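You operate a simulated robot arm through the tools that you are given. There is no shell and no other tool. Be economical: measure what you need, move in short steps, check, and stop when the job is done.

You are at the controls of a simulated robot arm. One attempt, no reset.

JOB
Rinse tub W702 under the tap, rack it and shut the tap.
Fine: it stands on the wire rack; the outlet stays open; the other tubs stay dry where they are; touch nothing else on this wall.
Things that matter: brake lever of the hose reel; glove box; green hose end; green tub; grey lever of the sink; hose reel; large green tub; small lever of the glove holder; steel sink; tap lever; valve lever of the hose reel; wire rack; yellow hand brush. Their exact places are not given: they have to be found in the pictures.

It is judged by the outcome, as a careful person would: the job done as asked, and still so three seconds after it is handed in. It fails if anything else is knocked over, pushed out of place, dropped, spilled or broken.

ROBOT AND FRAMES
A 6-joint arm with a fingered hand, hanging from a carriage that runs on a rail from [0, -0.183] to [0.004, 2.297] (x, y) and turns from -429 to 259 degrees about z. Base frame: it is fixed where the carriage stands at the start and does not move with it; the origin is on the floor, on the carriage's upright axis, x ahead of it, y to its left, z up. Lengths are in m, angles in degrees, forces in N, time in s.
With the tool pointing down near the work surface it reaches from about 0.1 to 0.38 m from the robot's upright axis, wherever it stands. Its first joint turns from -166.0 to 166.0 degrees. Places, roughly: brake lever of the hose reel [-1.7, -0.7, 0.6]; glove box [-0.75, -1, 1.25]; green hose end [-2, -0.75, 0.5]; grey lever of the sink [0.2, -0.4, 0.6]; hose reel [-1.6, -0.8, 0.9]; small lever of the glove holder [-0.9, -0.8, 1.2]; steel sink [0, -0.7, 0.6]; tap lever [0.5, -0.4, 0.7]; valve lever of the hose reel [-1.4, -0.7, 0.6]; wire rack [-0.4, -0.7, 0.9]. Payload 4 kg.
Tool frame: the origin (TCP) lies between the finger pads and is the grasp point; the fingertips stand 0.029 m ahead of it; z points along the fingers, y is the line along which they close. Largest opening 0.1 m; the body of the gripper starts 0.034 m behind the TCP. The gripper is a hand of 5 fingers: y runs from the thumb to the fingers, the wrist lies at [-0.015, -0.114, -0.189] in the tool frame, and closing takes about 1.5 s.
Orientation is that of the tool frame in the base frame, as a unit quaternion [x, y, z, w]. With the fingers straight down and the wrist toward the robot, the tool's x, y and z point along [0, 1, 0], [1, 0, 0] and [0, 0, -1] of the base frame.

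CONTROLS
- The arm moves only by the tool play_rows. Its argument "motion" is a list of rows, each an object (a shift or turn left out is 0, a gripper value left out holds the last) with "translation": the shift along the tool's x, y, z in units of 30 mm (1.0 is 30 mm), a list of three; "rotation": the turn, a rotation vector about the tool's x, y, z in units of 8 degrees (1.0 is 8 degrees), a list of three. In form: [{"translation": [tx, ty, tz], "rotation": [ax, ay, az]}, ...]. A call has 1 to 8 rows; each row shifts and turns the commanded pose from where the row before left it, along the tool's axes as they then stand. "claw" is the opening, from 0 (shut) to 1 (fully open), set as the call begins (left out, the last holds). A call with a number of a shift or a turn outside -1 to 1 is refused whole. A row lasts 0.2 s, in which the tool goes at most 0.05 m and 8.6 degrees; a call with a longer step from one row to the next is refused whole, and so is a gripper value outside its range. A pose out of reach is approached as far as the arm can. The call stops where the force on the tool passes 90 N (or 10 N more than at its start, if that is more) or the arm is blocked; 0.2 s more then pass. The fingers move at their own pace (about 0.108 m/s each) and stop on an object; they squeeze with about 26 N. The grip force told is the motor's: it shows also when the fingers shut on nothing. Time passes only in rows, and 0.2 s behind the last, so rows that do not move let the fingers close. It gives the time, the measured TCP pose, the force on the tool (base axes), the opening and the grip force at its end, in the units of the frame above (readings bear some noise), with the torque about the TCP (base axes, N m) and any sound that the robot's microphone picked up.
- Cameras (640 x 400 px; columns grow to the right, rows downward): "scene" is now at [0.1764, -0.0503, 1.7925]; the picture's right is [-0.92, 0.39, 0.00], its down [0.37, 0.86, -0.36] and it looks along [-0.14, -0.33, -0.93] (base axes); focal length 266 px, centre (320, 200). "wrist" rides on the gripper at [0.066, -0.086, -0.121] in the tool frame; the picture's right is [-0.76, 0.31, -0.58], its down [-0.59, -0.70, 0.40] and it looks along [-0.28, 0.64, 0.71] (tool axes); focal length 247 px, centre (320, 200).
- snapshot(camera): a new picture of that camera. No time passes.
- raise_lower(by): slides the trunk up (or, below 0, down) by that many m; the arm and the scene camera ride with it, the base frame stays. It gives what a move gives, with no picture.
- base_move(legs): drives the robot by 1 to 6 legs, each [ahead, left, turn to the left] in m, m and degrees, along the robot's own axes; the way and the turn of a leg run together, so that a leg with both is an arc; at most 1.5 m and 180 degrees a leg. The arm and the cameras ride along, it lands a little off, and it stops where it bumps. It keeps to its track: a leg is cut to what the track allows. It gives what a move gives.
- set_fingers(index, middle, ring, little, thumb_bend, thumb_turn): sets how far each is bent, from 0 (flat) to 1 (curled in); at 0.3 the hand is open as for a grip, at 0.7 the pads meet at the TCP. One left out holds its place. A second passes; each finger stops where it meets its share of the squeeze, and holds until it gets a number again. A gripper value or a shape takes the hand back. It gives what a move gives, with no picture; readings hold the bend of each and the force on index, middle, ring, little, thumb and palm. thumb_turn goes from beside the hand (0) to across from the fingers (1), as for a grip.
- grasp_type(shape): the hand has 5 fingers and takes this shape, open, in about a second: jaw (thumb against the fingers, like two jaws); tri (thumb and two fingers); tip (a fingertip pinch); poke (one finger out to press); point (the index stretched); flat (the hand flat); cup (the hand cupped); fist (a fist). The gripper value then closes the fingers along that shape, each until it touches; the sizes above hold for jaw. It gives what a move gives, with no picture.
- pan_tilt(pan, tilt): turns the head with the scene camera to pan (to the left, within 155 degrees either way) and tilt (down, from -29 to 69), counted from straight ahead of the robot. It gives what a move gives.
- point_at(camera, pixels): there is no depth. For up to 12 entries [column, row, z] of the newest picture of that camera ("zoom" is the newest enlarged one), the place [x, y] in the base frame at which the ray of that pixel passes the height z, good to about 0.003 m. No time passes.
- close_up(camera, box): a new picture of the part [left, top, right, bottom] of that camera's present view, enlarged. No time passes.
- hand_in(): hands the job in; it is judged then, once.

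Keep the steps short. Do not move on a guess: measure, check each grasp and each placing, and mend mistakes. In all there are 80 turns and 60 pictures (those below and enlarged ones count). Leave the gripper open and the arm clear of the work at the hand-in unless told otherwise, and finish with a single line.

The tools are called as name(argument=value, ...) on one line, values as JSON. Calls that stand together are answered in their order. play_rows: Moves the arm, as the interface text tells. Its arguments: {"type":"object","properties":{"motion":{"type":"array"},"claw":{"type":"number"}},"required":["motion"]} The other tools are called the same way: raise_lower (by) slides the trunk up or down; grasp_type (shape) gives the hand a shape; set_fingers (index, middle, ring, little, thumb_bend, thumb_turn) moves the fingers one by one; base_move (legs) drives the base; pan_tilt (pan, tilt) turns the head that bears the scene camera; snapshot (camera) takes a picture; point_at (camera, pixels) gives the place at which the rays of pixels pass given heights; close_up (camera, box) takes an enlarged picture of a part of a camera's view; hand_in () hands the job in.

At the start:

```text
clock: 0.0
ee_pos: [0.1483, -0.4541, 0.9994]
tool_rot: [0.707, 0.707, -0.001, -0.001]
force: [-0.4, -0.8, -0.5]
moment: [0.0, 0.01, 0.0]
grip_width: 0.0998
grasp_force: 0.1
shape: jaw
bend: [0.3, 0.3, 0.3, 0.3, 0.3, 0.98]
finger forces: [0.0, 0.0, 0.0, 0.0, 0.1, 0.0]
trunk travel left (down, up): [-0.529, 0.071]
robot x, y, heading: [0.0005, -0.0019, -0.2]
head pan, tilt: [-113.1, 68.8]
```

scene: 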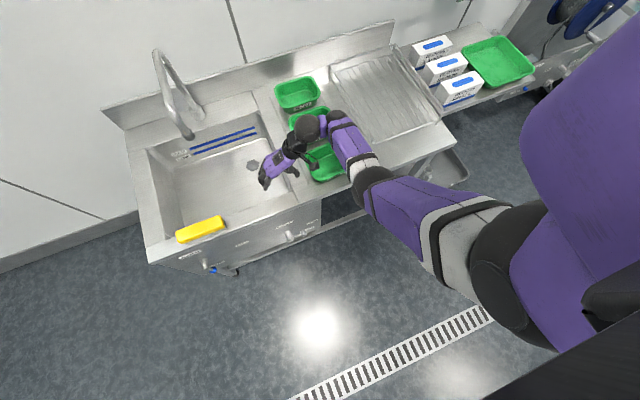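
wrist: 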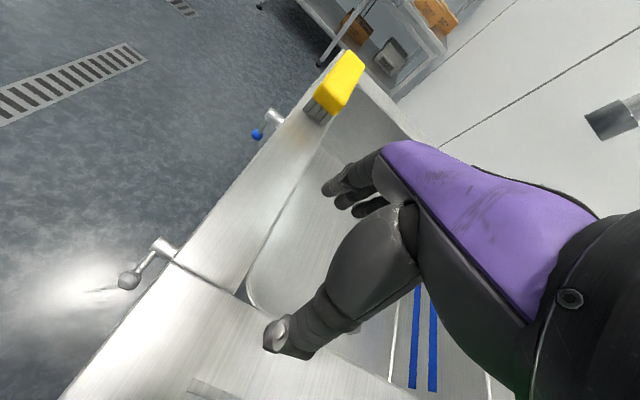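

I see the sink, the tap at about (180,100), three green tubs around (300,95)-(325,165), a yellow brush at (200,230), and levers on the front. I'll enlarge these to read labels.

close_up(camera="scene", box=[250, 60, 410, 190])

close_up(camera="scene", box=[120, 170, 360, 290])

```text
3.08 times, centred on (330, 125) of scene
```

zoom: 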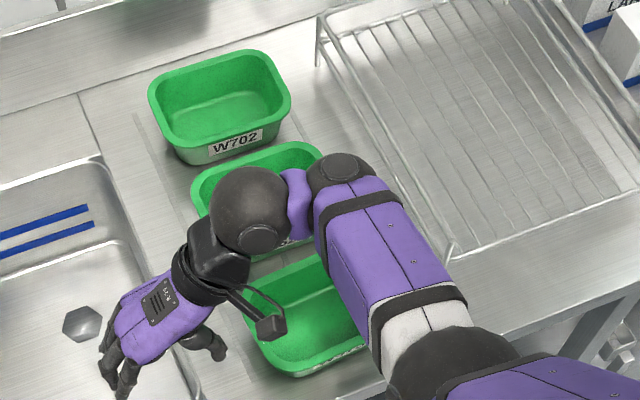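

```text
2.67 times, centred on (240, 230) of scene
```

zoom: 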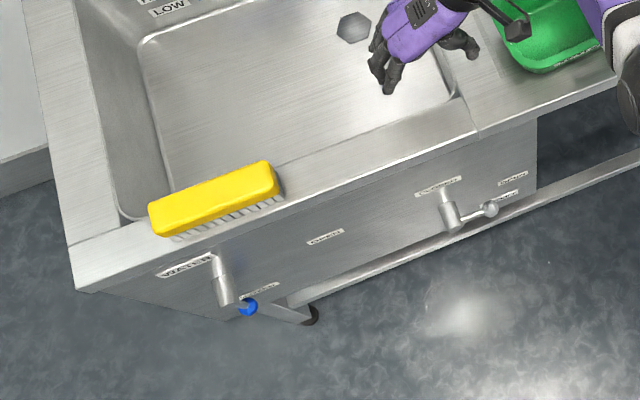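

W702 is the rearmost tub. The lever with the blue knob is labelled WATER, the grey one seemingly OUTLET. I'll read the small labels.

close_up(camera="scene", box=[170, 240, 260, 290])

close_up(camera="scene", box=[260, 215, 340, 260])

close_up(camera="scene", box=[130, 40, 280, 190])

```text
7.11 times, centred on (215, 265) of scene
```

zoom: 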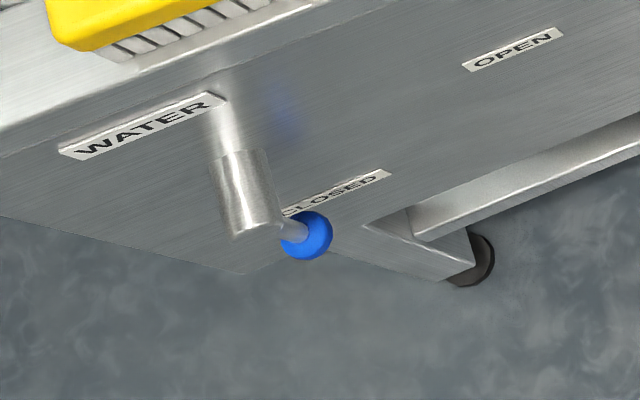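

```text
8.00 times, centred on (300, 238) of scene
```

zoom: 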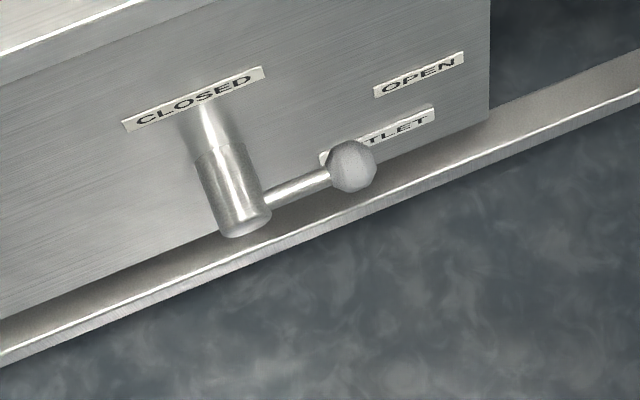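

```text
2.67 times, centred on (205, 115) of scene
```

zoom: 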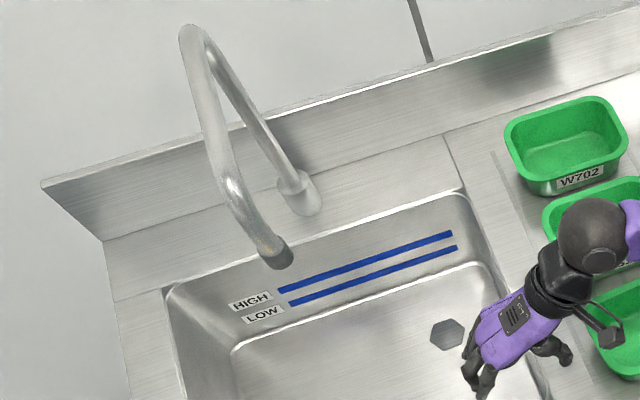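

The lever positions need a frontal view. I'll back the carriage away from the wall (its left, +y) and look level at the sink.

base_move(legs=[[0, 0.8, 0]])

pan_tilt(pan=-95, tilt=40)

snapshot(camera="scene")

```text
clock: 4.3
ee_pos: [0.1531, 0.3481, 0.9992]
tool_rot: [0.706, 0.709, -0.001, -0.001]
force: [-0.2, -0.5, 0.1]
moment: [0.0, -0.01, -0.01]
grip_width: 0.0996
grasp_force: 0.1
shape: jaw
bend: [0.3, 0.3, 0.3, 0.3, 0.3, 0.98]
finger forces: [0.0, 0.0, 0.0, 0.0, 0.0, 0.0]
trunk travel left (down, up): [-0.529, 0.071]
robot x, y, heading: [-0.0028, 0.8018, 0.5]
head pan, tilt: [-113.1, 68.8]
```

```text
clock: 5.2
ee_pos: [0.1527, 0.3455, 0.9994]
tool_rot: [0.705, 0.709, -0.001, -0.001]
force: [-0.5, 0.1, -0.1]
moment: [0.02, 0.02, 0.0]
grip_width: 0.0996
grasp_force: 0.1
shape: jaw
bend: [0.3, 0.3, 0.3, 0.3, 0.3, 0.98]
finger forces: [0.1, 0.0, 0.0, 0.0, 0.1, 0.0]
trunk travel left (down, up): [-0.529, 0.071]
robot x, y, heading: [0.0003, 0.7994, 0.4]
head pan, tilt: [-95.0, 40.0]
```

```text
52 pictures are left
```

scene: 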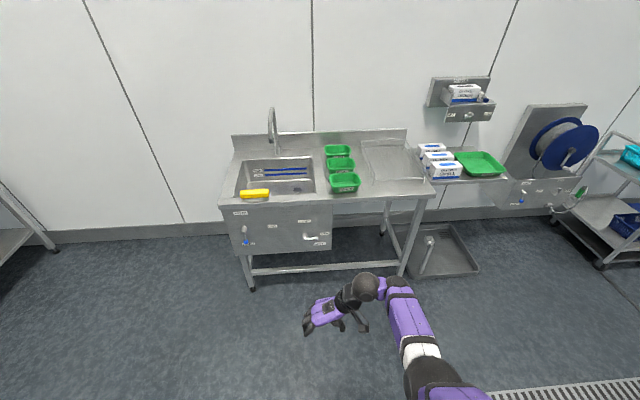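

close_up(camera="scene", box=[220, 185, 348, 265])

close_up(camera="scene", box=[220, 95, 450, 220])

```text
5.00 times, centred on (284, 225) of scene
```

zoom: 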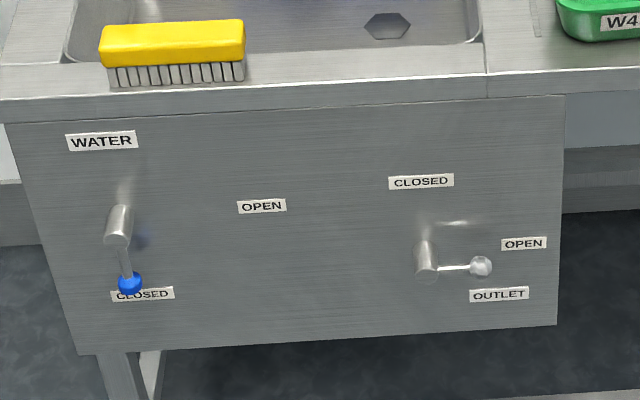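

```text
2.78 times, centred on (335, 158) of scene
```

zoom: 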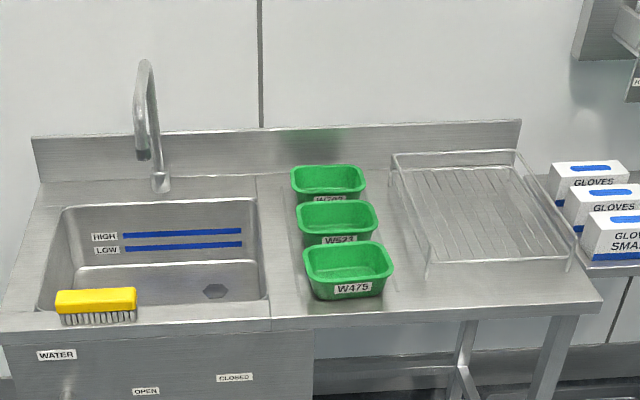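

WATER lever points down at CLOSED and opens by swinging to picture right (-x). The OUTLET is already at OPEN, so leave it. Now measuring rays of key points from this view.

point_at(camera="scene", pixels=[[246, 241.6, 0.5], [246, 241.6, 0.8], [243.6, 233, 0.6], [316, 238.2, 0.6], [305.4, 239, 0.6], [254, 193, 0.9], [272.5, 150, 1.1]])

point_at(camera="zoom", pixels=[[215, 291, 0.6], [292, 170, 0.9], [362, 170, 0.9], [145, 155, 1.1], [158, 188, 0.85], [400, 172, 0.9], [520, 153, 0.9], [428, 263, 0.9], [572, 262, 0.9], [272, 330, 0.85], [258, 200, 0.85], [595, 305, 0.85]])

```text
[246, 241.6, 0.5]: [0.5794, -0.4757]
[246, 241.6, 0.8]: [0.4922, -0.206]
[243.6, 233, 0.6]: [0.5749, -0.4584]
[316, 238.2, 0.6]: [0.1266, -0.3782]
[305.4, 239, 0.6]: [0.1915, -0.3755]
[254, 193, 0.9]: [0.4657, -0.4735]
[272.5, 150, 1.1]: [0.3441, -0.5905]
```

```text
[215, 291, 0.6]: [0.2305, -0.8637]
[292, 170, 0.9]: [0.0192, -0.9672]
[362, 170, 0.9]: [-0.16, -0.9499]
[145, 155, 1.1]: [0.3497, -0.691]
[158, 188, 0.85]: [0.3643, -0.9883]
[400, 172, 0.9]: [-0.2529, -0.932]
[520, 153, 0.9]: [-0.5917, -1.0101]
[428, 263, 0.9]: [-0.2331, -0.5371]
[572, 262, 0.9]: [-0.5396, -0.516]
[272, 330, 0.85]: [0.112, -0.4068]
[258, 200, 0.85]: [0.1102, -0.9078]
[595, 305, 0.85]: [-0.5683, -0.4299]
```

I'll lower the trunk here (hand is over open floor) to get a second, vertical baseline for triangulation and a more frontal view.

raise_lower(by=-0.4)

pan_tilt(pan=-95, tilt=25)

snapshot(camera="scene")

close_up(camera="scene", box=[215, 90, 435, 228])

```text
clock: 9.1
ee_pos: [0.1526, 0.3465, 0.6005]
tool_rot: [0.705, 0.71, -0.001, -0.001]
force: [0.2, 0.0, -0.4]
moment: [0.0, -0.01, -0.01]
grip_width: 0.0999
grasp_force: 0.0
shape: jaw
bend: [0.3, 0.3, 0.3, 0.3, 0.3, 0.98]
finger forces: [0.0, 0.1, 0.1, 0.1, 0.1, 0.1]
trunk travel left (down, up): [-0.129, 0.471]
robot x, y, heading: [0.0007, 0.8002, 0.1]
head pan, tilt: [-95.0, 40.0]
```

```text
clock: 9.8
ee_pos: [0.1527, 0.3457, 0.6008]
tool_rot: [0.705, 0.709, 0.0, -0.001]
force: [0.2, 0.2, -0.7]
moment: [0.0, 0.0, -0.01]
grip_width: 0.0999
grasp_force: 0.0
shape: jaw
bend: [0.3, 0.3, 0.3, 0.3, 0.3, 0.98]
finger forces: [0.1, 0.0, 0.1, 0.0, 0.0, 0.1]
trunk travel left (down, up): [-0.129, 0.471]
robot x, y, heading: [0.0036, 0.8004, 0.3]
head pan, tilt: [-95.0, 25.0]
```

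```text
49 pictures are left
```

scene: 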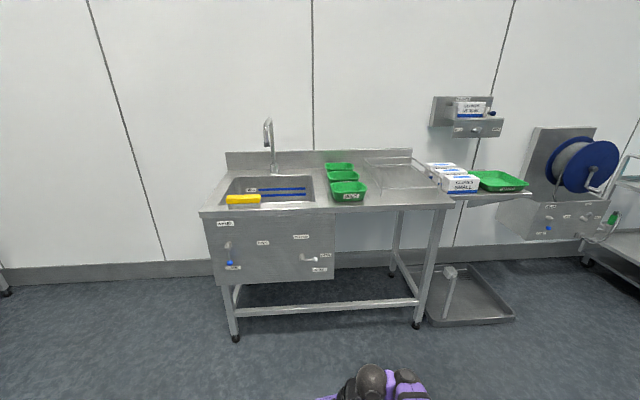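

```text
2.90 times, centred on (325, 159) of scene
```

zoom: 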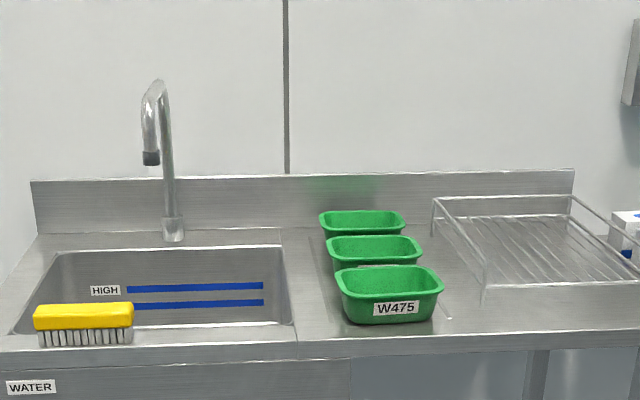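

point_at(camera="zoom", pixels=[[297, 342, 0.85], [297, 342, 0.95], [151, 162, 1.1], [151, 162, 1.2], [173, 241, 0.9], [483, 288, 0.9], [434, 200, 1.0], [320, 214, 0.95], [404, 214, 0.95], [652, 335, 0.9]])

close_up(camera="scene", box=[200, 205, 344, 295])

```text
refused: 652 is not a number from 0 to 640
```

```text
4.44 times, centred on (272, 250) of scene
```

zoom: 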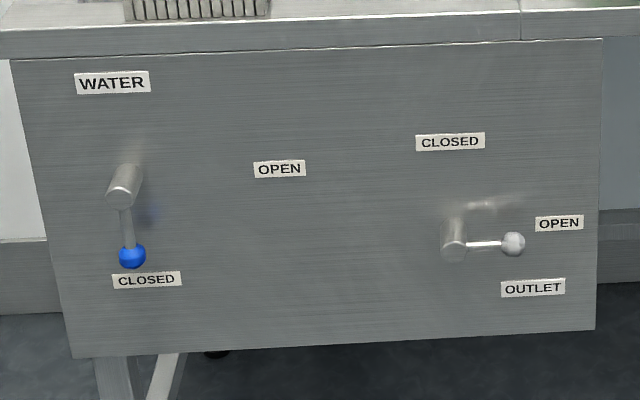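

point_at(camera="scene", pixels=[[317.1, 207.8, 0.85], [317.1, 207.8, 0.95], [266.9, 145.9, 1.1], [266.9, 145.9, 1.2], [274.5, 173.1, 0.9], [381, 189.3, 0.9], [381, 189.3, 1.0], [364.2, 159, 1.0], [325, 163.8, 0.95], [353.9, 163.8, 0.95]])

point_at(camera="zoom", pixels=[[132, 257, 0.6], [132, 257, 0.7], [122, 190, 0.7], [122, 190, 0.8], [513, 244, 0.7], [452, 248, 0.7], [130, 21, 0.9], [270, 17, 0.9]])

```text
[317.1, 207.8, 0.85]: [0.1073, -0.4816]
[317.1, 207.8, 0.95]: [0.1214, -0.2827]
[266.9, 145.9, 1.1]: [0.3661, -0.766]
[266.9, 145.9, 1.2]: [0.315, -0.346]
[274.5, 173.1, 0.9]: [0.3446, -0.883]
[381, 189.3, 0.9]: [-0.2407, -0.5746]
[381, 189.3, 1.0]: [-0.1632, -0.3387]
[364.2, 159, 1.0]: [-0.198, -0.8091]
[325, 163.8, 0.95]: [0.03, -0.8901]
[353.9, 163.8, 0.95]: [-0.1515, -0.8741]
```

```text
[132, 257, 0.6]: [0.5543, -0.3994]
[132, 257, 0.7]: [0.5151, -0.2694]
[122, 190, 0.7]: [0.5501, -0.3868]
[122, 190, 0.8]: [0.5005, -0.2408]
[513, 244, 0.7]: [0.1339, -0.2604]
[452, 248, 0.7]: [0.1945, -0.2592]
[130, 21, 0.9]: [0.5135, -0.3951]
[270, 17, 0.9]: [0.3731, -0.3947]
```

Triangulated: tap knob at about [0.54, -0.355, 0.634], hub axis about [0.53, ·, 0.75], lever length about 0.115; table front edge y≈-0.30, z≈0.94; spout mouth about [0.346, -0.627, 1.133]. I'll take the poke shape and turn the fingers to point at the wall (tool z = -y), out here in free space.

grasp_type(shape="poke")

play_rows(motion=[{"translation": [-0.5, 0.5, 0], "rotation": [0, -0.94, 0]}, {"translation": [0, 0.5, 0], "rotation": [0, -0.94, 0]}, {"translation": [0, 0.5, 0], "rotation": [0, -0.94, 0]}, {"translation": [0, 0.5, 0], "rotation": [0, -0.94, 0]}, {"translation": [0, 0.5, 0], "rotation": [0, -0.94, 0]}, {"translation": [0, 0.5, 0], "rotation": [0, -0.94, 0]}])

play_rows(motion=[{"translation": [0, 0.5, 0], "rotation": [0, -0.94, 0]}, {"translation": [0, 0.5, 0], "rotation": [0, -0.94, 0]}, {"translation": [0, 0.5, 0], "rotation": [0, -0.94, 0]}, {"translation": [0, 0.5, 0], "rotation": [0, -0.94, 0]}, {"translation": [0, 0.5, 0], "rotation": [0, -0.94, 0]}, {"translation": [0, 0.5, 0], "rotation": [0, -0.94, 0]}])

pan_tilt(pan=-80, tilt=40)

snapshot(camera="scene")

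```text
clock: 10.7
ee_pos: [0.1515, 0.3472, 0.6002]
tool_rot: [0.705, 0.709, -0.001, -0.001]
force: [-1.2, 0.6, -0.7]
moment: [-0.01, 0.01, 0.02]
grip_width: 0.0
grasp_force: 0.2
shape: poke
bend: [0.7, 0.7, 0.99, 0.99, 1.0, 1.0]
finger forces: [0.0, 0.1, 0.0, 0.0, 0.0, 0.0]
trunk travel left (down, up): [-0.129, 0.471]
robot x, y, heading: [-0.0025, 0.7988, 0.4]
head pan, tilt: [-95.0, 25.0]
```

```text
clock: 12.1
ee_pos: [0.2434, 0.333, 0.5989]
tool_rot: [0.651, 0.655, -0.272, 0.271]
force: [0.0, -0.1, -0.1]
moment: [0.02, 0.02, -0.01]
grip_width: 0.0
grasp_force: 0.1
shape: poke
bend: [0.7, 0.7, 0.99, 0.99, 1.0, 1.0]
finger forces: [0.0, 0.1, 0.0, 0.0, 0.0, 0.0]
trunk travel left (down, up): [-0.129, 0.471]
robot x, y, heading: [0.0012, 0.805, 0.1]
head pan, tilt: [-95.0, 25.0]
```

```text
clock: 13.5
ee_pos: [0.334, 0.3319, 0.599]
tool_rot: [0.497, 0.499, -0.5, 0.503]
force: [0.6, 0.4, -0.2]
moment: [0.01, 0.01, -0.02]
grip_width: 0.0
grasp_force: 0.0
shape: poke
bend: [0.7, 0.7, 0.99, 0.99, 1.0, 1.0]
finger forces: [0.0, 0.0, 0.0, 0.1, 0.0, 0.0]
trunk travel left (down, up): [-0.129, 0.471]
robot x, y, heading: [0.0012, 0.8039, 0.2]
head pan, tilt: [-95.0, 25.0]
```

```text
clock: 14.3
ee_pos: [0.3333, 0.3327, 0.5982]
tool_rot: [0.497, 0.5, -0.501, 0.502]
force: [-0.6, -0.2, 0.3]
moment: [0.01, -0.01, -0.03]
grip_width: 0.0001
grasp_force: 0.2
shape: poke
bend: [0.7, 0.7, 0.99, 0.99, 1.0, 1.0]
finger forces: [0.0, 0.0, 0.1, 0.0, 0.1, 0.0]
trunk travel left (down, up): [-0.129, 0.471]
robot x, y, heading: [0.0054, 0.7997, 0.2]
head pan, tilt: [-80.0, 40.0]
```

```text
46 pictures are left
```

scene: 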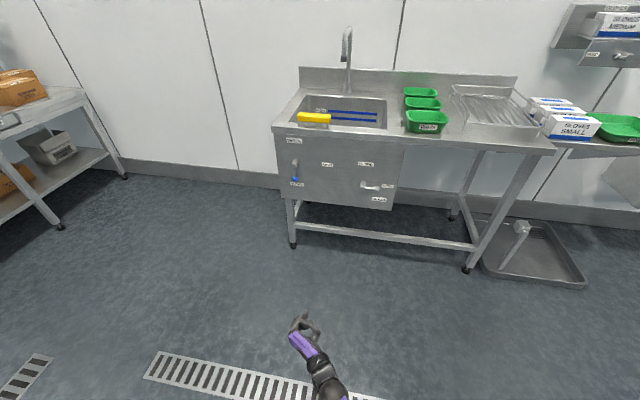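

grasp_type(shape="point")

close_up(camera="scene", box=[256, 300, 368, 370])

snapshot(camera="wrist")

```text
clock: 15.2
ee_pos: [0.333, 0.3328, 0.5984]
tool_rot: [0.498, 0.501, -0.5, 0.501]
force: [0.0, -0.3, -0.3]
moment: [0.05, -0.01, -0.01]
grip_width: 0.0
grasp_force: 0.1
shape: point
bend: [0.2, 1.0, 1.0, 1.0, 1.0, 0.87]
finger forces: [0.0, 0.0, 0.0, 0.0, 0.0, 0.1]
trunk travel left (down, up): [-0.129, 0.471]
robot x, y, heading: [0.0031, 0.8012, 0.5]
head pan, tilt: [-80.0, 40.0]
```

```text
5.71 times, centred on (312, 335) of scene
```

zoom: 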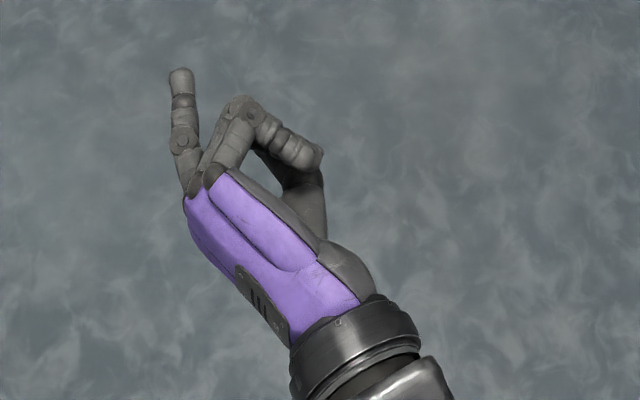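

```text
44 pictures are left
```

wrist: 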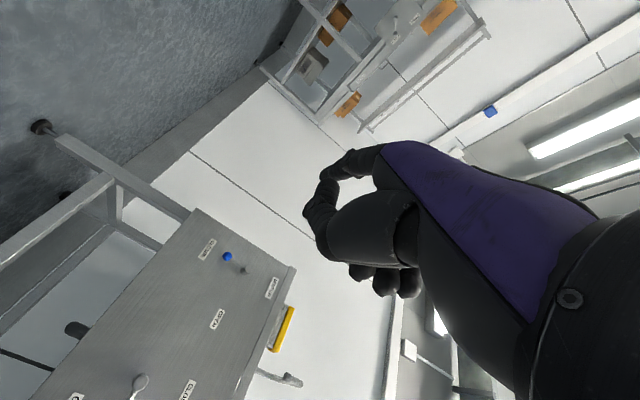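

The index is stretched toward the wall. I'll locate its tip, pixel (288,312.6), and knuckle relative to the TCP.

point_at(camera="zoom", pixels=[[182, 75, 0.6], [182, 75, 0.66], [182, 75, 0.55], [195, 190, 0.6], [320, 155, 0.6]])

play_rows(motion=[{"translation": [-1, 0, 0]}, {"translation": [-1, 1, 0]}, {"translation": [-1, 1, 0]}, {"translation": [-1, 1, 0]}, {"translation": [0, 1, 0]}])

close_up(camera="scene", box=[176, 270, 336, 370])

```text
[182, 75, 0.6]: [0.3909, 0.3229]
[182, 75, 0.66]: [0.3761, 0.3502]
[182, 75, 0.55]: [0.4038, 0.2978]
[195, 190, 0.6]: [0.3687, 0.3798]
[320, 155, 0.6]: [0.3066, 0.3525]
```

```text
clock: 16.4
ee_pos: [0.4566, 0.334, 0.7187]
tool_rot: [0.497, 0.5, -0.5, 0.503]
force: [0.0, -0.5, 0.2]
moment: [0.04, -0.01, 0.0]
grip_width: 0.0
grasp_force: 0.0
shape: point
bend: [0.2, 1.0, 1.0, 1.0, 1.0, 0.87]
finger forces: [0.1, 0.0, 0.0, 0.1, 0.0, 0.0]
trunk travel left (down, up): [-0.129, 0.471]
robot x, y, heading: [0.0011, 0.803, 0.2]
head pan, tilt: [-80.0, 40.0]
```

```text
4.00 times, centred on (256, 320) of scene
```

zoom: 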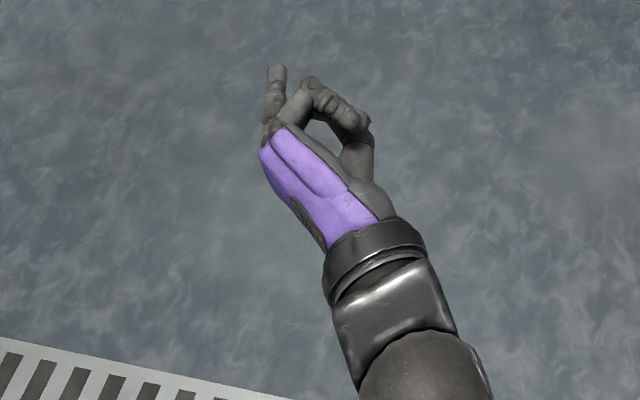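

point_at(camera="zoom", pixels=[[277, 70, 0.6], [277, 70, 0.7], [277, 70, 0.75], [277, 70, 0.8]])

snapshot(camera="wrist")

```text
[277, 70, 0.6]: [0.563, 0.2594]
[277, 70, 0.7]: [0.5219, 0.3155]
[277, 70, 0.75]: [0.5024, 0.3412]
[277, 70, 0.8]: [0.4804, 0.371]
```

```text
42 pictures are left
```

wrist: 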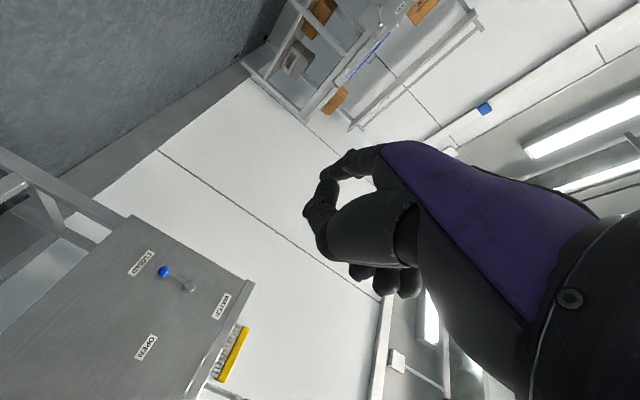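

Index tip is about 6 cm toward +x and 2-3 cm ahead of the TCP. I'll straighten the index further and drive toward the panel, stopping short, then look.

set_fingers(index=0)

play_rows(motion=[{"translation": [1, 1, 0]}, {"translation": [1, 1, 0]}, {"translation": [0, 0.2, 0]}])

base_move(legs=[[0, -0.48, 0]])

pan_tilt(pan=-60, tilt=50)

snapshot(camera="scene")

```text
clock: 17.4
ee_pos: [0.4554, 0.3347, 0.7196]
tool_rot: [0.497, 0.501, -0.5, 0.502]
force: [0.3, 0.5, -0.4]
moment: [-0.03, 0.02, 0.02]
grip_width: 0.0476
grasp_force: 0.0
shape: fingers
bend: [0.0, 1.0, 1.0, 1.0, 1.0, 0.87]
finger forces: [0.0, 0.0, 0.0, 0.0, 0.0, 0.1]
trunk travel left (down, up): [-0.129, 0.471]
robot x, y, heading: [0.0033, 0.8029, 0.1]
head pan, tilt: [-80.0, 40.0]
```

```text
clock: 18.2
ee_pos: [0.5116, 0.3389, 0.6614]
tool_rot: [0.497, 0.502, -0.501, 0.501]
force: [-0.9, 0.8, -1.0]
moment: [-0.04, -0.05, 0.05]
grip_width: 0.0476
grasp_force: 0.0
shape: fingers
bend: [0.0, 1.0, 1.0, 1.0, 1.0, 0.87]
finger forces: [0.0, 0.0, 0.0, 0.1, 0.1, 0.1]
out of reach, approached as far as the arm can: row 3
trunk travel left (down, up): [-0.129, 0.471]
robot x, y, heading: [-0.0003, 0.7987, 0.2]
head pan, tilt: [-80.0, 40.0]
```

```text
clock: 21.1
ee_pos: [0.522, -0.1382, 0.663]
tool_rot: [0.492, 0.504, -0.496, 0.507]
force: [0.5, -0.5, 0.1]
moment: [-0.05, -0.03, -0.02]
grip_width: 0.0473
grasp_force: 0.1
shape: fingers
bend: [0.0, 1.0, 1.0, 1.0, 1.0, 0.87]
finger forces: [0.0, 0.1, 0.0, 0.1, 0.1, 0.0]
trunk travel left (down, up): [-0.129, 0.471]
robot x, y, heading: [0.0027, 0.3229, 1.3]
head pan, tilt: [-80.0, 40.0]
```

```text
clock: 21.9
ee_pos: [0.5221, -0.1369, 0.6639]
tool_rot: [0.493, 0.505, -0.495, 0.506]
force: [0.3, -0.6, -0.6]
moment: [0.0, 0.01, -0.02]
grip_width: 0.0474
grasp_force: 0.0
shape: fingers
bend: [0.0, 1.0, 1.0, 1.0, 1.0, 0.87]
finger forces: [0.1, 0.0, 0.0, 0.0, 0.1, 0.0]
trunk travel left (down, up): [-0.129, 0.471]
robot x, y, heading: [0.0002, 0.322, 1.3]
head pan, tilt: [-60.0, 50.0]
```

```text
41 pictures are left
```

scene: 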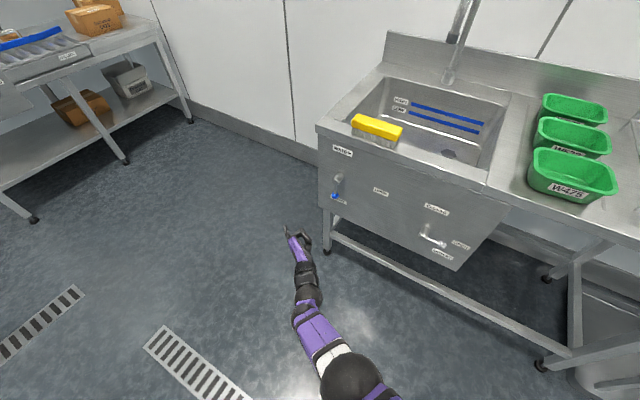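

close_up(camera="scene", box=[264, 150, 392, 270])

point_at(camera="scene", pixels=[[335.5, 196, 0.6], [335.5, 196, 0.7], [338, 178, 0.7], [338, 178, 0.8], [396.5, 138, 0.94], [395, 126, 0.97], [286, 228, 0.6], [286, 228, 0.7]])

```text
3.33 times, centred on (328, 210) of scene
```

zoom: 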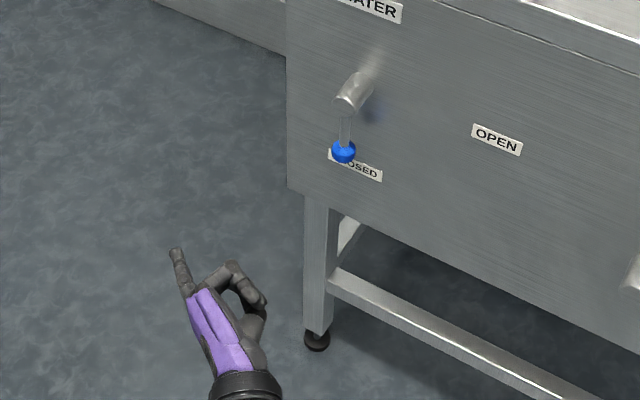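

```text
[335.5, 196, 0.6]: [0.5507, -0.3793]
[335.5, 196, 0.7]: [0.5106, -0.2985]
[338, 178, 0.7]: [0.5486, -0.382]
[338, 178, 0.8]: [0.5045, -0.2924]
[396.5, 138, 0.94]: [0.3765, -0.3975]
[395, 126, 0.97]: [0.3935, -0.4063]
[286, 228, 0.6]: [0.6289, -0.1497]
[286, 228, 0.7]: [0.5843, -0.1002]
```

Knob re-confirmed at [0.537, -0.352, 0.634]. With the index fully straight it leans outward, so I'll set it back to 0.2 (pointing straight at the wall), pull the arm back 0.24 m, then drive the base closer for reach.

set_fingers(index=0.2)

play_rows(motion=[{"translation": [0, 0, -1]}, {"translation": [0, 0, -1]}, {"translation": [0, 0, -1]}, {"translation": [0, 0, -1]}, {"translation": [0, 0, -1]}, {"translation": [0, 0, -1]}, {"translation": [0, 0, -1]}, {"translation": [0, 0, -1]}])

base_move(legs=[[0, -0.35, -1.3]])

snapshot(camera="scene")

```text
clock: 22.9
ee_pos: [0.5216, -0.1378, 0.6645]
tool_rot: [0.493, 0.505, -0.495, 0.506]
force: [-0.1, 0.3, -0.1]
moment: [0.02, 0.01, -0.02]
grip_width: 0.0294
grasp_force: 0.0
shape: fingers
bend: [0.2, 1.0, 1.0, 1.0, 1.0, 0.87]
finger forces: [0.0, 0.0, 0.0, 0.0, 0.0, 0.1]
trunk travel left (down, up): [-0.129, 0.471]
robot x, y, heading: [-0.0015, 0.3186, 1.2]
head pan, tilt: [-60.0, 50.0]
```

```text
clock: 24.7
ee_pos: [0.5179, 0.104, 0.662]
tool_rot: [0.493, 0.505, -0.495, 0.507]
force: [0.8, 0.0, 0.9]
moment: [0.02, 0.02, 0.02]
grip_width: 0.0293
grasp_force: 0.1
shape: fingers
bend: [0.2, 1.0, 1.0, 1.0, 1.0, 0.87]
finger forces: [0.0, 0.0, 0.0, 0.0, 0.1, 0.1]
trunk travel left (down, up): [-0.129, 0.471]
robot x, y, heading: [-0.0013, 0.3187, 1.2]
head pan, tilt: [-60.0, 50.0]
```

```text
clock: 27.0
ee_pos: [0.5125, -0.2682, 0.6616]
tool_rot: [-0.499, -0.498, 0.502, -0.5]
force: [-0.2, -0.7, 0.5]
moment: [-0.02, -0.03, 0.0]
grip_width: 0.0296
grasp_force: 0.1
shape: fingers
bend: [0.2, 1.0, 1.0, 1.0, 1.0, 0.87]
finger forces: [0.0, 0.0, 0.0, 0.1, 0.0, 0.0]
trunk travel left (down, up): [-0.129, 0.471]
robot x, y, heading: [0.0016, -0.0378, -0.1]
head pan, tilt: [-60.0, 50.0]
```

```text
39 pictures are left
```

scene: 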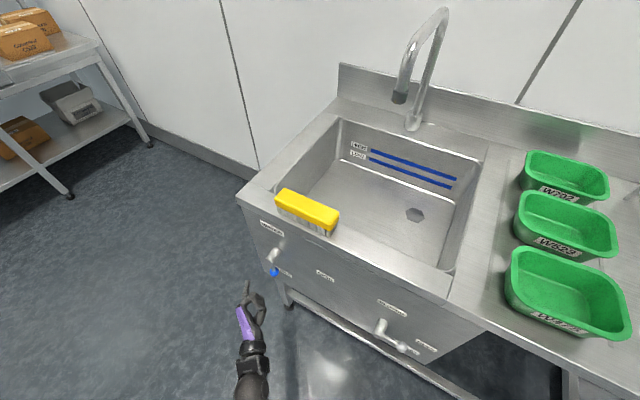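

close_up(camera="scene", box=[216, 230, 328, 370])

```text
2.86 times, centred on (272, 300) of scene
```

zoom: 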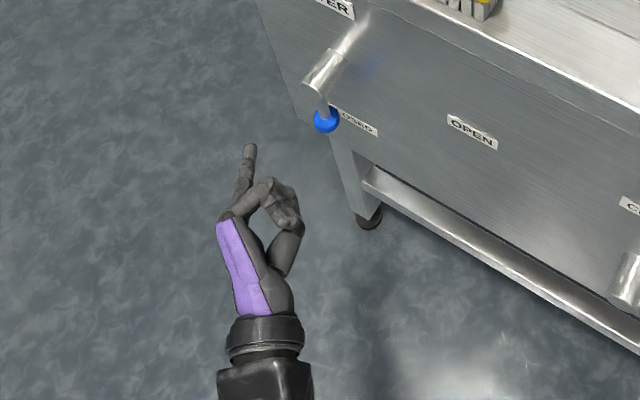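

point_at(camera="zoom", pixels=[[326, 120, 0.634], [249, 148, 0.6], [249, 148, 0.634], [249, 148, 0.67], [318, 82, 0.75], [358, 124, 0.61], [358, 124, 0.65], [472, 133, 0.76]])

```text
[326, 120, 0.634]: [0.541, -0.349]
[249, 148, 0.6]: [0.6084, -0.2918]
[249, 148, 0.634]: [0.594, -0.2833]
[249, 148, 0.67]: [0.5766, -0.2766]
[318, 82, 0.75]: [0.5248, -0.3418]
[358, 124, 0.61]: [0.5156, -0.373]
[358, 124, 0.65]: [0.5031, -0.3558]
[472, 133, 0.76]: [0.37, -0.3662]
```

Knob at [0.541,-0.349], fingertip about [0.58,-0.28] at similar height. I'll advance the finger about 7.5 cm toward the panel, passing beside the knob on its +x side.

play_rows(motion=[{"translation": [0, 0.3, 0.8]}, {"translation": [0, 0, 0.9]}, {"translation": [0, 0, 0.8]}])

close_up(camera="scene", box=[216, 220, 328, 290])

snapshot(camera="wrist")

```text
clock: 27.8
ee_pos: [0.5204, -0.3384, 0.6644]
tool_rot: [0.499, 0.499, -0.501, 0.501]
force: [-4.1, 10.5, 3.5]
moment: [0.22, 0.03, 0.15]
grip_width: 0.0286
grasp_force: 6.4
shape: fingers
bend: [0.2, 1.0, 1.0, 1.0, 1.0, 0.87]
finger forces: [0.0, 0.1, 0.0, 0.0, 12.3, 0.1]
trunk travel left (down, up): [-0.129, 0.471]
robot x, y, heading: [-0.0015, -0.0394, -0.2]
head pan, tilt: [-60.0, 50.0]
```

```text
5.71 times, centred on (272, 255) of scene
```

zoom: 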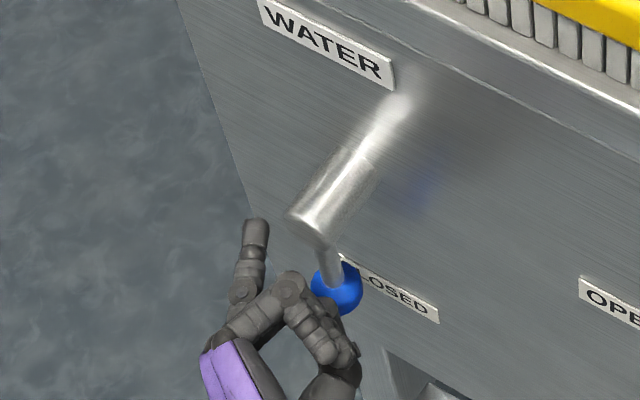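

```text
36 pictures are left
```

wrist: 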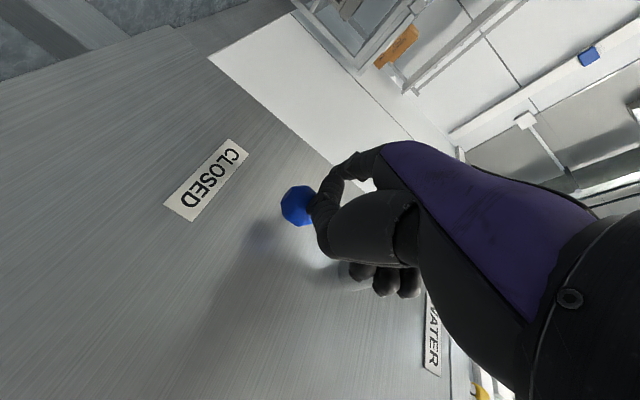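

The thumb is pressing on the knob from the front (12 N). I'll back off 3 cm and fold the thumb beside the hand.

play_rows(motion=[{"translation": [0, 0, -1]}, {"translation": [0, 0, -0.5]}])

set_fingers(thumb_turn=0, thumb_bend=0)

close_up(camera="scene", box=[216, 220, 328, 290])

snapshot(camera="wrist")

```text
clock: 28.4
ee_pos: [0.5199, -0.2973, 0.6645]
tool_rot: [-0.499, -0.499, 0.502, -0.5]
force: [0.0, 0.1, -1.5]
moment: [0.01, 0.02, 0.02]
grip_width: 0.0291
grasp_force: 0.1
shape: fingers
bend: [0.2, 1.0, 1.0, 1.0, 1.0, 0.87]
finger forces: [0.0, 0.1, 0.1, 0.0, 0.0, 0.0]
trunk travel left (down, up): [-0.129, 0.471]
robot x, y, heading: [0.0011, -0.0421, -0.1]
head pan, tilt: [-60.0, 50.0]
```

```text
clock: 29.4
ee_pos: [0.5192, -0.2972, 0.6638]
tool_rot: [-0.499, -0.499, 0.502, -0.5]
force: [0.1, -0.5, -0.1]
moment: [0.01, -0.01, 0.01]
grip_width: 0.1481
grasp_force: 0.0
shape: fingers
bend: [0.2, 1.0, 1.0, 1.0, 0.0, 0.0]
finger forces: [0.1, 0.0, 0.1, 0.1, 0.1, 0.1]
trunk travel left (down, up): [-0.129, 0.471]
robot x, y, heading: [-0.0002, -0.0391, -0.3]
head pan, tilt: [-60.0, 50.0]
```

```text
5.71 times, centred on (272, 255) of scene
```

zoom: 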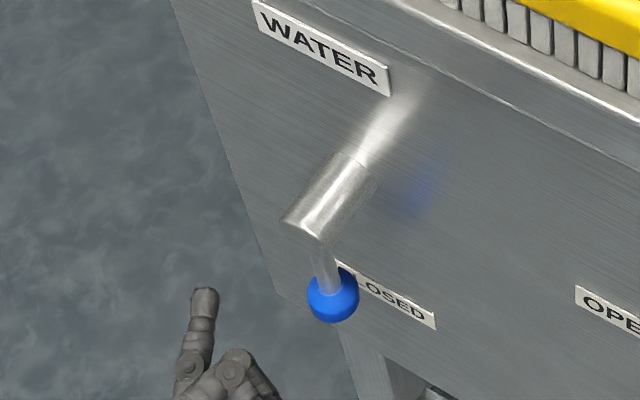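

```text
34 pictures are left
```

wrist: 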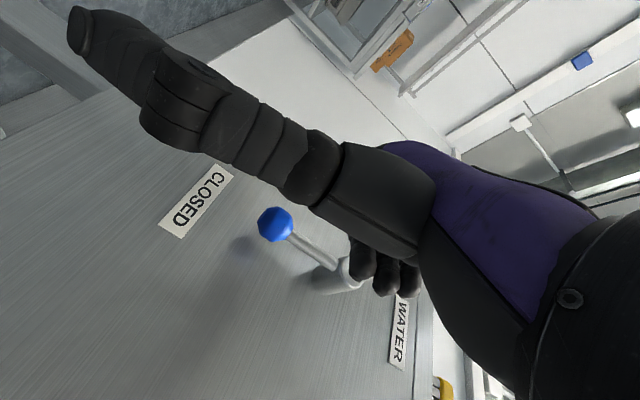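

Thumb is out of the way (pointing down). Advancing again, 6 cm.

play_rows(motion=[{"translation": [0, 0, 0.8]}, {"translation": [0, 0, 0.7]}, {"translation": [0, 0, 0.45]}])

close_up(camera="scene", box=[216, 220, 328, 290])

```text
clock: 30.2
ee_pos: [0.5232, -0.3497, 0.6622]
tool_rot: [0.499, 0.5, -0.499, 0.501]
force: [0.1, 14.2, 2.3]
moment: [-0.13, -0.04, 0.24]
grip_width: 0.1481
grasp_force: 6.3
shape: fingers
bend: [0.2, 1.0, 1.0, 1.0, 0.0, 0.0]
finger forces: [0.1, 13.4, 0.0, 0.1, 0.0, 0.1]
trunk travel left (down, up): [-0.129, 0.471]
robot x, y, heading: [0.0, -0.0398, -0.0]
head pan, tilt: [-60.0, 50.0]
```

```text
5.71 times, centred on (272, 255) of scene
```

zoom: 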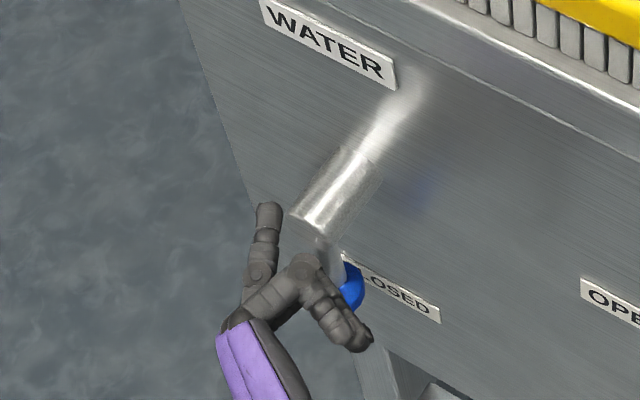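

The curled middle finger touches the knob's front (13 N); index lies beside the rod. I'll back off 5 mm and push toward -x in small steps, checking that the lever swings.

play_rows(motion=[{"translation": [0, 0, -0.25]}, {"translation": [0, -0.6, 0]}, {"translation": [0, -0.6, 0]}, {"translation": [-0.05, -0.8, 0]}, {"translation": [-0.05, -0.8, 0]}])

close_up(camera="scene", box=[216, 220, 328, 290])

```text
clock: 31.4
ee_pos: [0.4394, -0.3465, 0.6681]
tool_rot: [0.499, 0.499, -0.501, 0.501]
force: [3.9, 2.3, 3.6]
moment: [0.03, -0.23, 0.12]
grip_width: 0.1517
grasp_force: 2.3
shape: fingers
bend: [0.18, 1.0, 1.0, 1.0, 0.0, 0.0]
finger forces: [4.8, 0.0, 0.0, 0.0, 0.0, 0.0]
trunk travel left (down, up): [-0.129, 0.471]
robot x, y, heading: [0.002, -0.0409, -0.2]
head pan, tilt: [-60.0, 50.0]
```

```text
5.71 times, centred on (272, 255) of scene
```

zoom: 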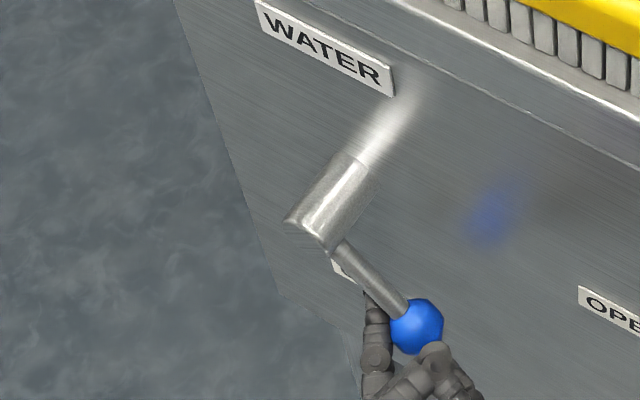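

The lever swings with index force of 4.8 N. Continuing along the arc.

play_rows(motion=[{"translation": [-0.4, -0.75, 0]}, {"translation": [-0.5, -0.65, 0]}, {"translation": [-0.7, -0.45, 0]}, {"translation": [-0.8, -0.3, 0]}])

close_up(camera="scene", box=[216, 210, 344, 290])

```text
clock: 32.4
ee_pos: [0.3719, -0.3479, 0.7409]
tool_rot: [-0.5, -0.499, 0.501, -0.5]
force: [0.4, 0.2, 0.2]
moment: [0.01, 0.02, 0.0]
grip_width: 0.1481
grasp_force: 0.0
shape: fingers
bend: [0.2, 1.0, 1.0, 1.0, 0.0, 0.0]
finger forces: [0.0, 0.1, 0.0, 0.0, 0.0, 0.0]
trunk travel left (down, up): [-0.129, 0.471]
robot x, y, heading: [-0.0015, -0.0376, -0.1]
head pan, tilt: [-60.0, 50.0]
```

```text
5.00 times, centred on (280, 250) of scene
```

zoom: 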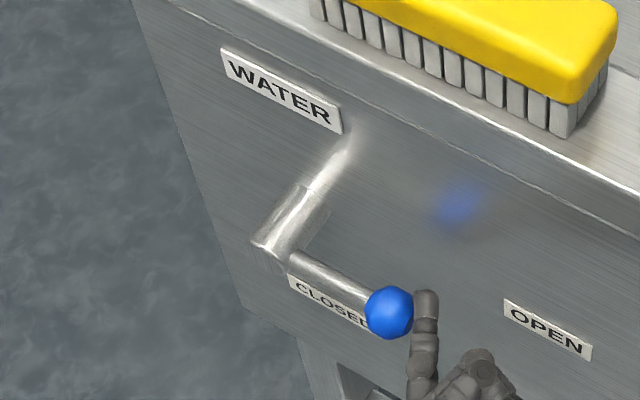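

The finger slipped past the knob; the lever is only partly open. Measuring where the knob is now and checking for water.

point_at(camera="zoom", pixels=[[389, 312, 0.66], [389, 312, 0.7], [389, 312, 0.74], [426, 300, 0.7], [426, 300, 0.74], [426, 300, 0.76]])

snapshot(camera="scene")

```text
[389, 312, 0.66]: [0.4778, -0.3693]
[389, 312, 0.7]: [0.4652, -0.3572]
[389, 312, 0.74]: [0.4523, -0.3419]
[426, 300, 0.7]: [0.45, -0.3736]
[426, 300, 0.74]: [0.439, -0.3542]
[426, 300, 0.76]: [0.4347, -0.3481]
```

```text
30 pictures are left
```

scene: 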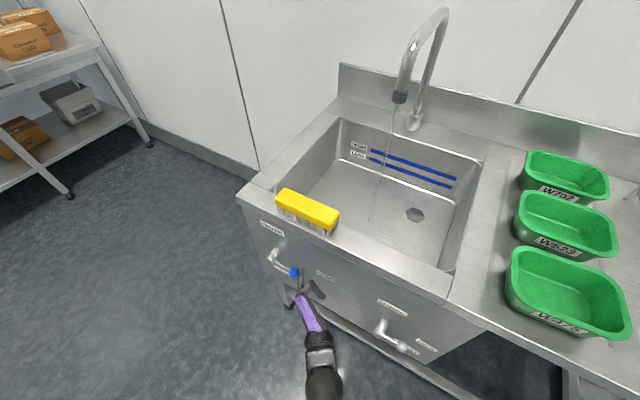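

Water already runs as a thin stream (pixel 375-395,110-215). The knob is at [0.463,-0.352,0.708], about 55° open. I'll retreat, dip below the rod, and push it up to fully OPEN.

play_rows(motion=[{"translation": [0, 0, -1]}, {"translation": [0.3, 0, -1]}, {"translation": [1, 0.5, 0]}, {"translation": [1, 0.5, 0]}, {"translation": [0.5, 0.1, 0]}])

play_rows(motion=[{"translation": [0, 0, 1]}, {"translation": [0, 0, 1]}])

close_up(camera="scene", box=[216, 210, 344, 290])

```text
clock: 33.6
ee_pos: [0.4091, -0.2872, 0.6516]
tool_rot: [-0.499, -0.499, 0.502, -0.5]
force: [-0.3, 0.6, -0.4]
moment: [0.01, 0.02, -0.01]
grip_width: 0.1481
grasp_force: 0.0
shape: fingers
bend: [0.2, 1.0, 1.0, 1.0, 0.0, 0.0]
finger forces: [0.0, 0.0, 0.0, 0.0, 0.1, 0.0]
trunk travel left (down, up): [-0.129, 0.471]
robot x, y, heading: [-0.0017, -0.0398, -0.2]
head pan, tilt: [-60.0, 50.0]
```

```text
clock: 34.2
ee_pos: [0.4078, -0.3467, 0.652]
tool_rot: [-0.499, -0.498, 0.502, -0.501]
force: [0.5, -0.9, -0.3]
moment: [0.03, -0.02, -0.01]
grip_width: 0.1481
grasp_force: 0.0
shape: fingers
bend: [0.2, 1.0, 1.0, 1.0, 0.0, 0.0]
finger forces: [0.0, 0.1, 0.0, 0.0, 0.1, 0.0]
trunk travel left (down, up): [-0.129, 0.471]
robot x, y, heading: [0.0015, -0.0392, -0.0]
head pan, tilt: [-60.0, 50.0]
```

```text
5.00 times, centred on (280, 250) of scene
```

zoom: 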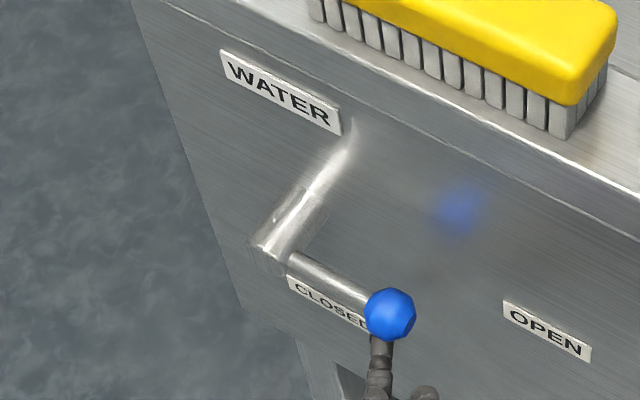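

The finger is right beneath the knob. Pushing up while leaning slightly toward the hub.

play_rows(motion=[{"translation": [-0.3, 0.4, 0]}, {"translation": [-0.6, 0, 0]}, {"translation": [-0.6, 0, 0]}, {"translation": [-0.6, 0, 0]}])

close_up(camera="scene", box=[216, 210, 344, 290])

```text
clock: 35.2
ee_pos: [0.4173, -0.3466, 0.7162]
tool_rot: [-0.499, -0.499, 0.502, -0.5]
force: [0.4, 0.4, -0.3]
moment: [-0.03, 0.01, -0.01]
grip_width: 0.1481
grasp_force: 0.2
shape: fingers
bend: [0.2, 1.0, 1.0, 1.0, 0.0, 0.0]
finger forces: [0.4, 0.0, 0.0, 0.0, 0.1, 0.1]
trunk travel left (down, up): [-0.129, 0.471]
robot x, y, heading: [0.0012, -0.0404, -0.3]
head pan, tilt: [-60.0, 50.0]
```

```text
5.00 times, centred on (280, 250) of scene
```

zoom: 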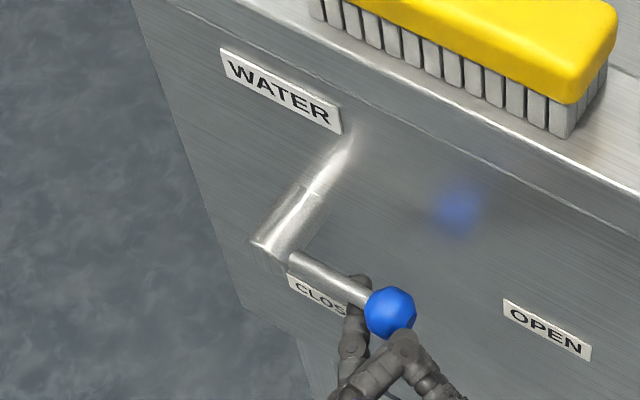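

play_rows(motion=[{"translation": [-0.5, 0, 0]}, {"translation": [-0.5, 0, 0]}, {"translation": [-0.5, 0, 0]}])

snapshot(camera="scene")

```text
clock: 36.0
ee_pos: [0.4142, -0.3463, 0.7546]
tool_rot: [0.497, 0.504, -0.504, 0.495]
force: [3.9, -3.5, -30.8]
moment: [-0.16, 1.93, -0.22]
grip_width: 0.1257
grasp_force: 12.8
shape: fingers
bend: [0.14, 1.0, 1.0, 1.0, 0.0, 0.0]
finger forces: [26.0, 0.0, 0.0, 0.0, 0.1, 0.1]
trunk travel left (down, up): [-0.129, 0.471]
robot x, y, heading: [-0.003, -0.0421, -0.3]
head pan, tilt: [-60.0, 50.0]
```

```text
27 pictures are left
```

scene: 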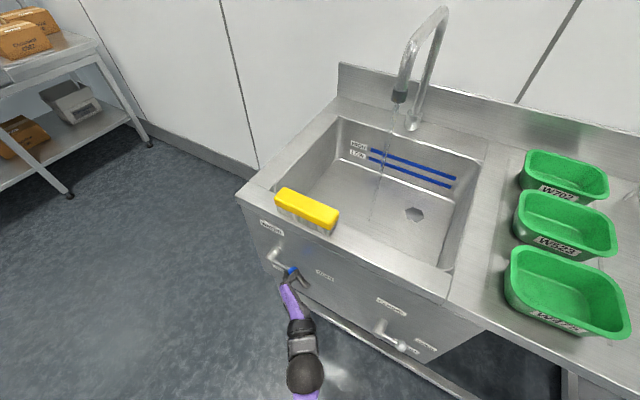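

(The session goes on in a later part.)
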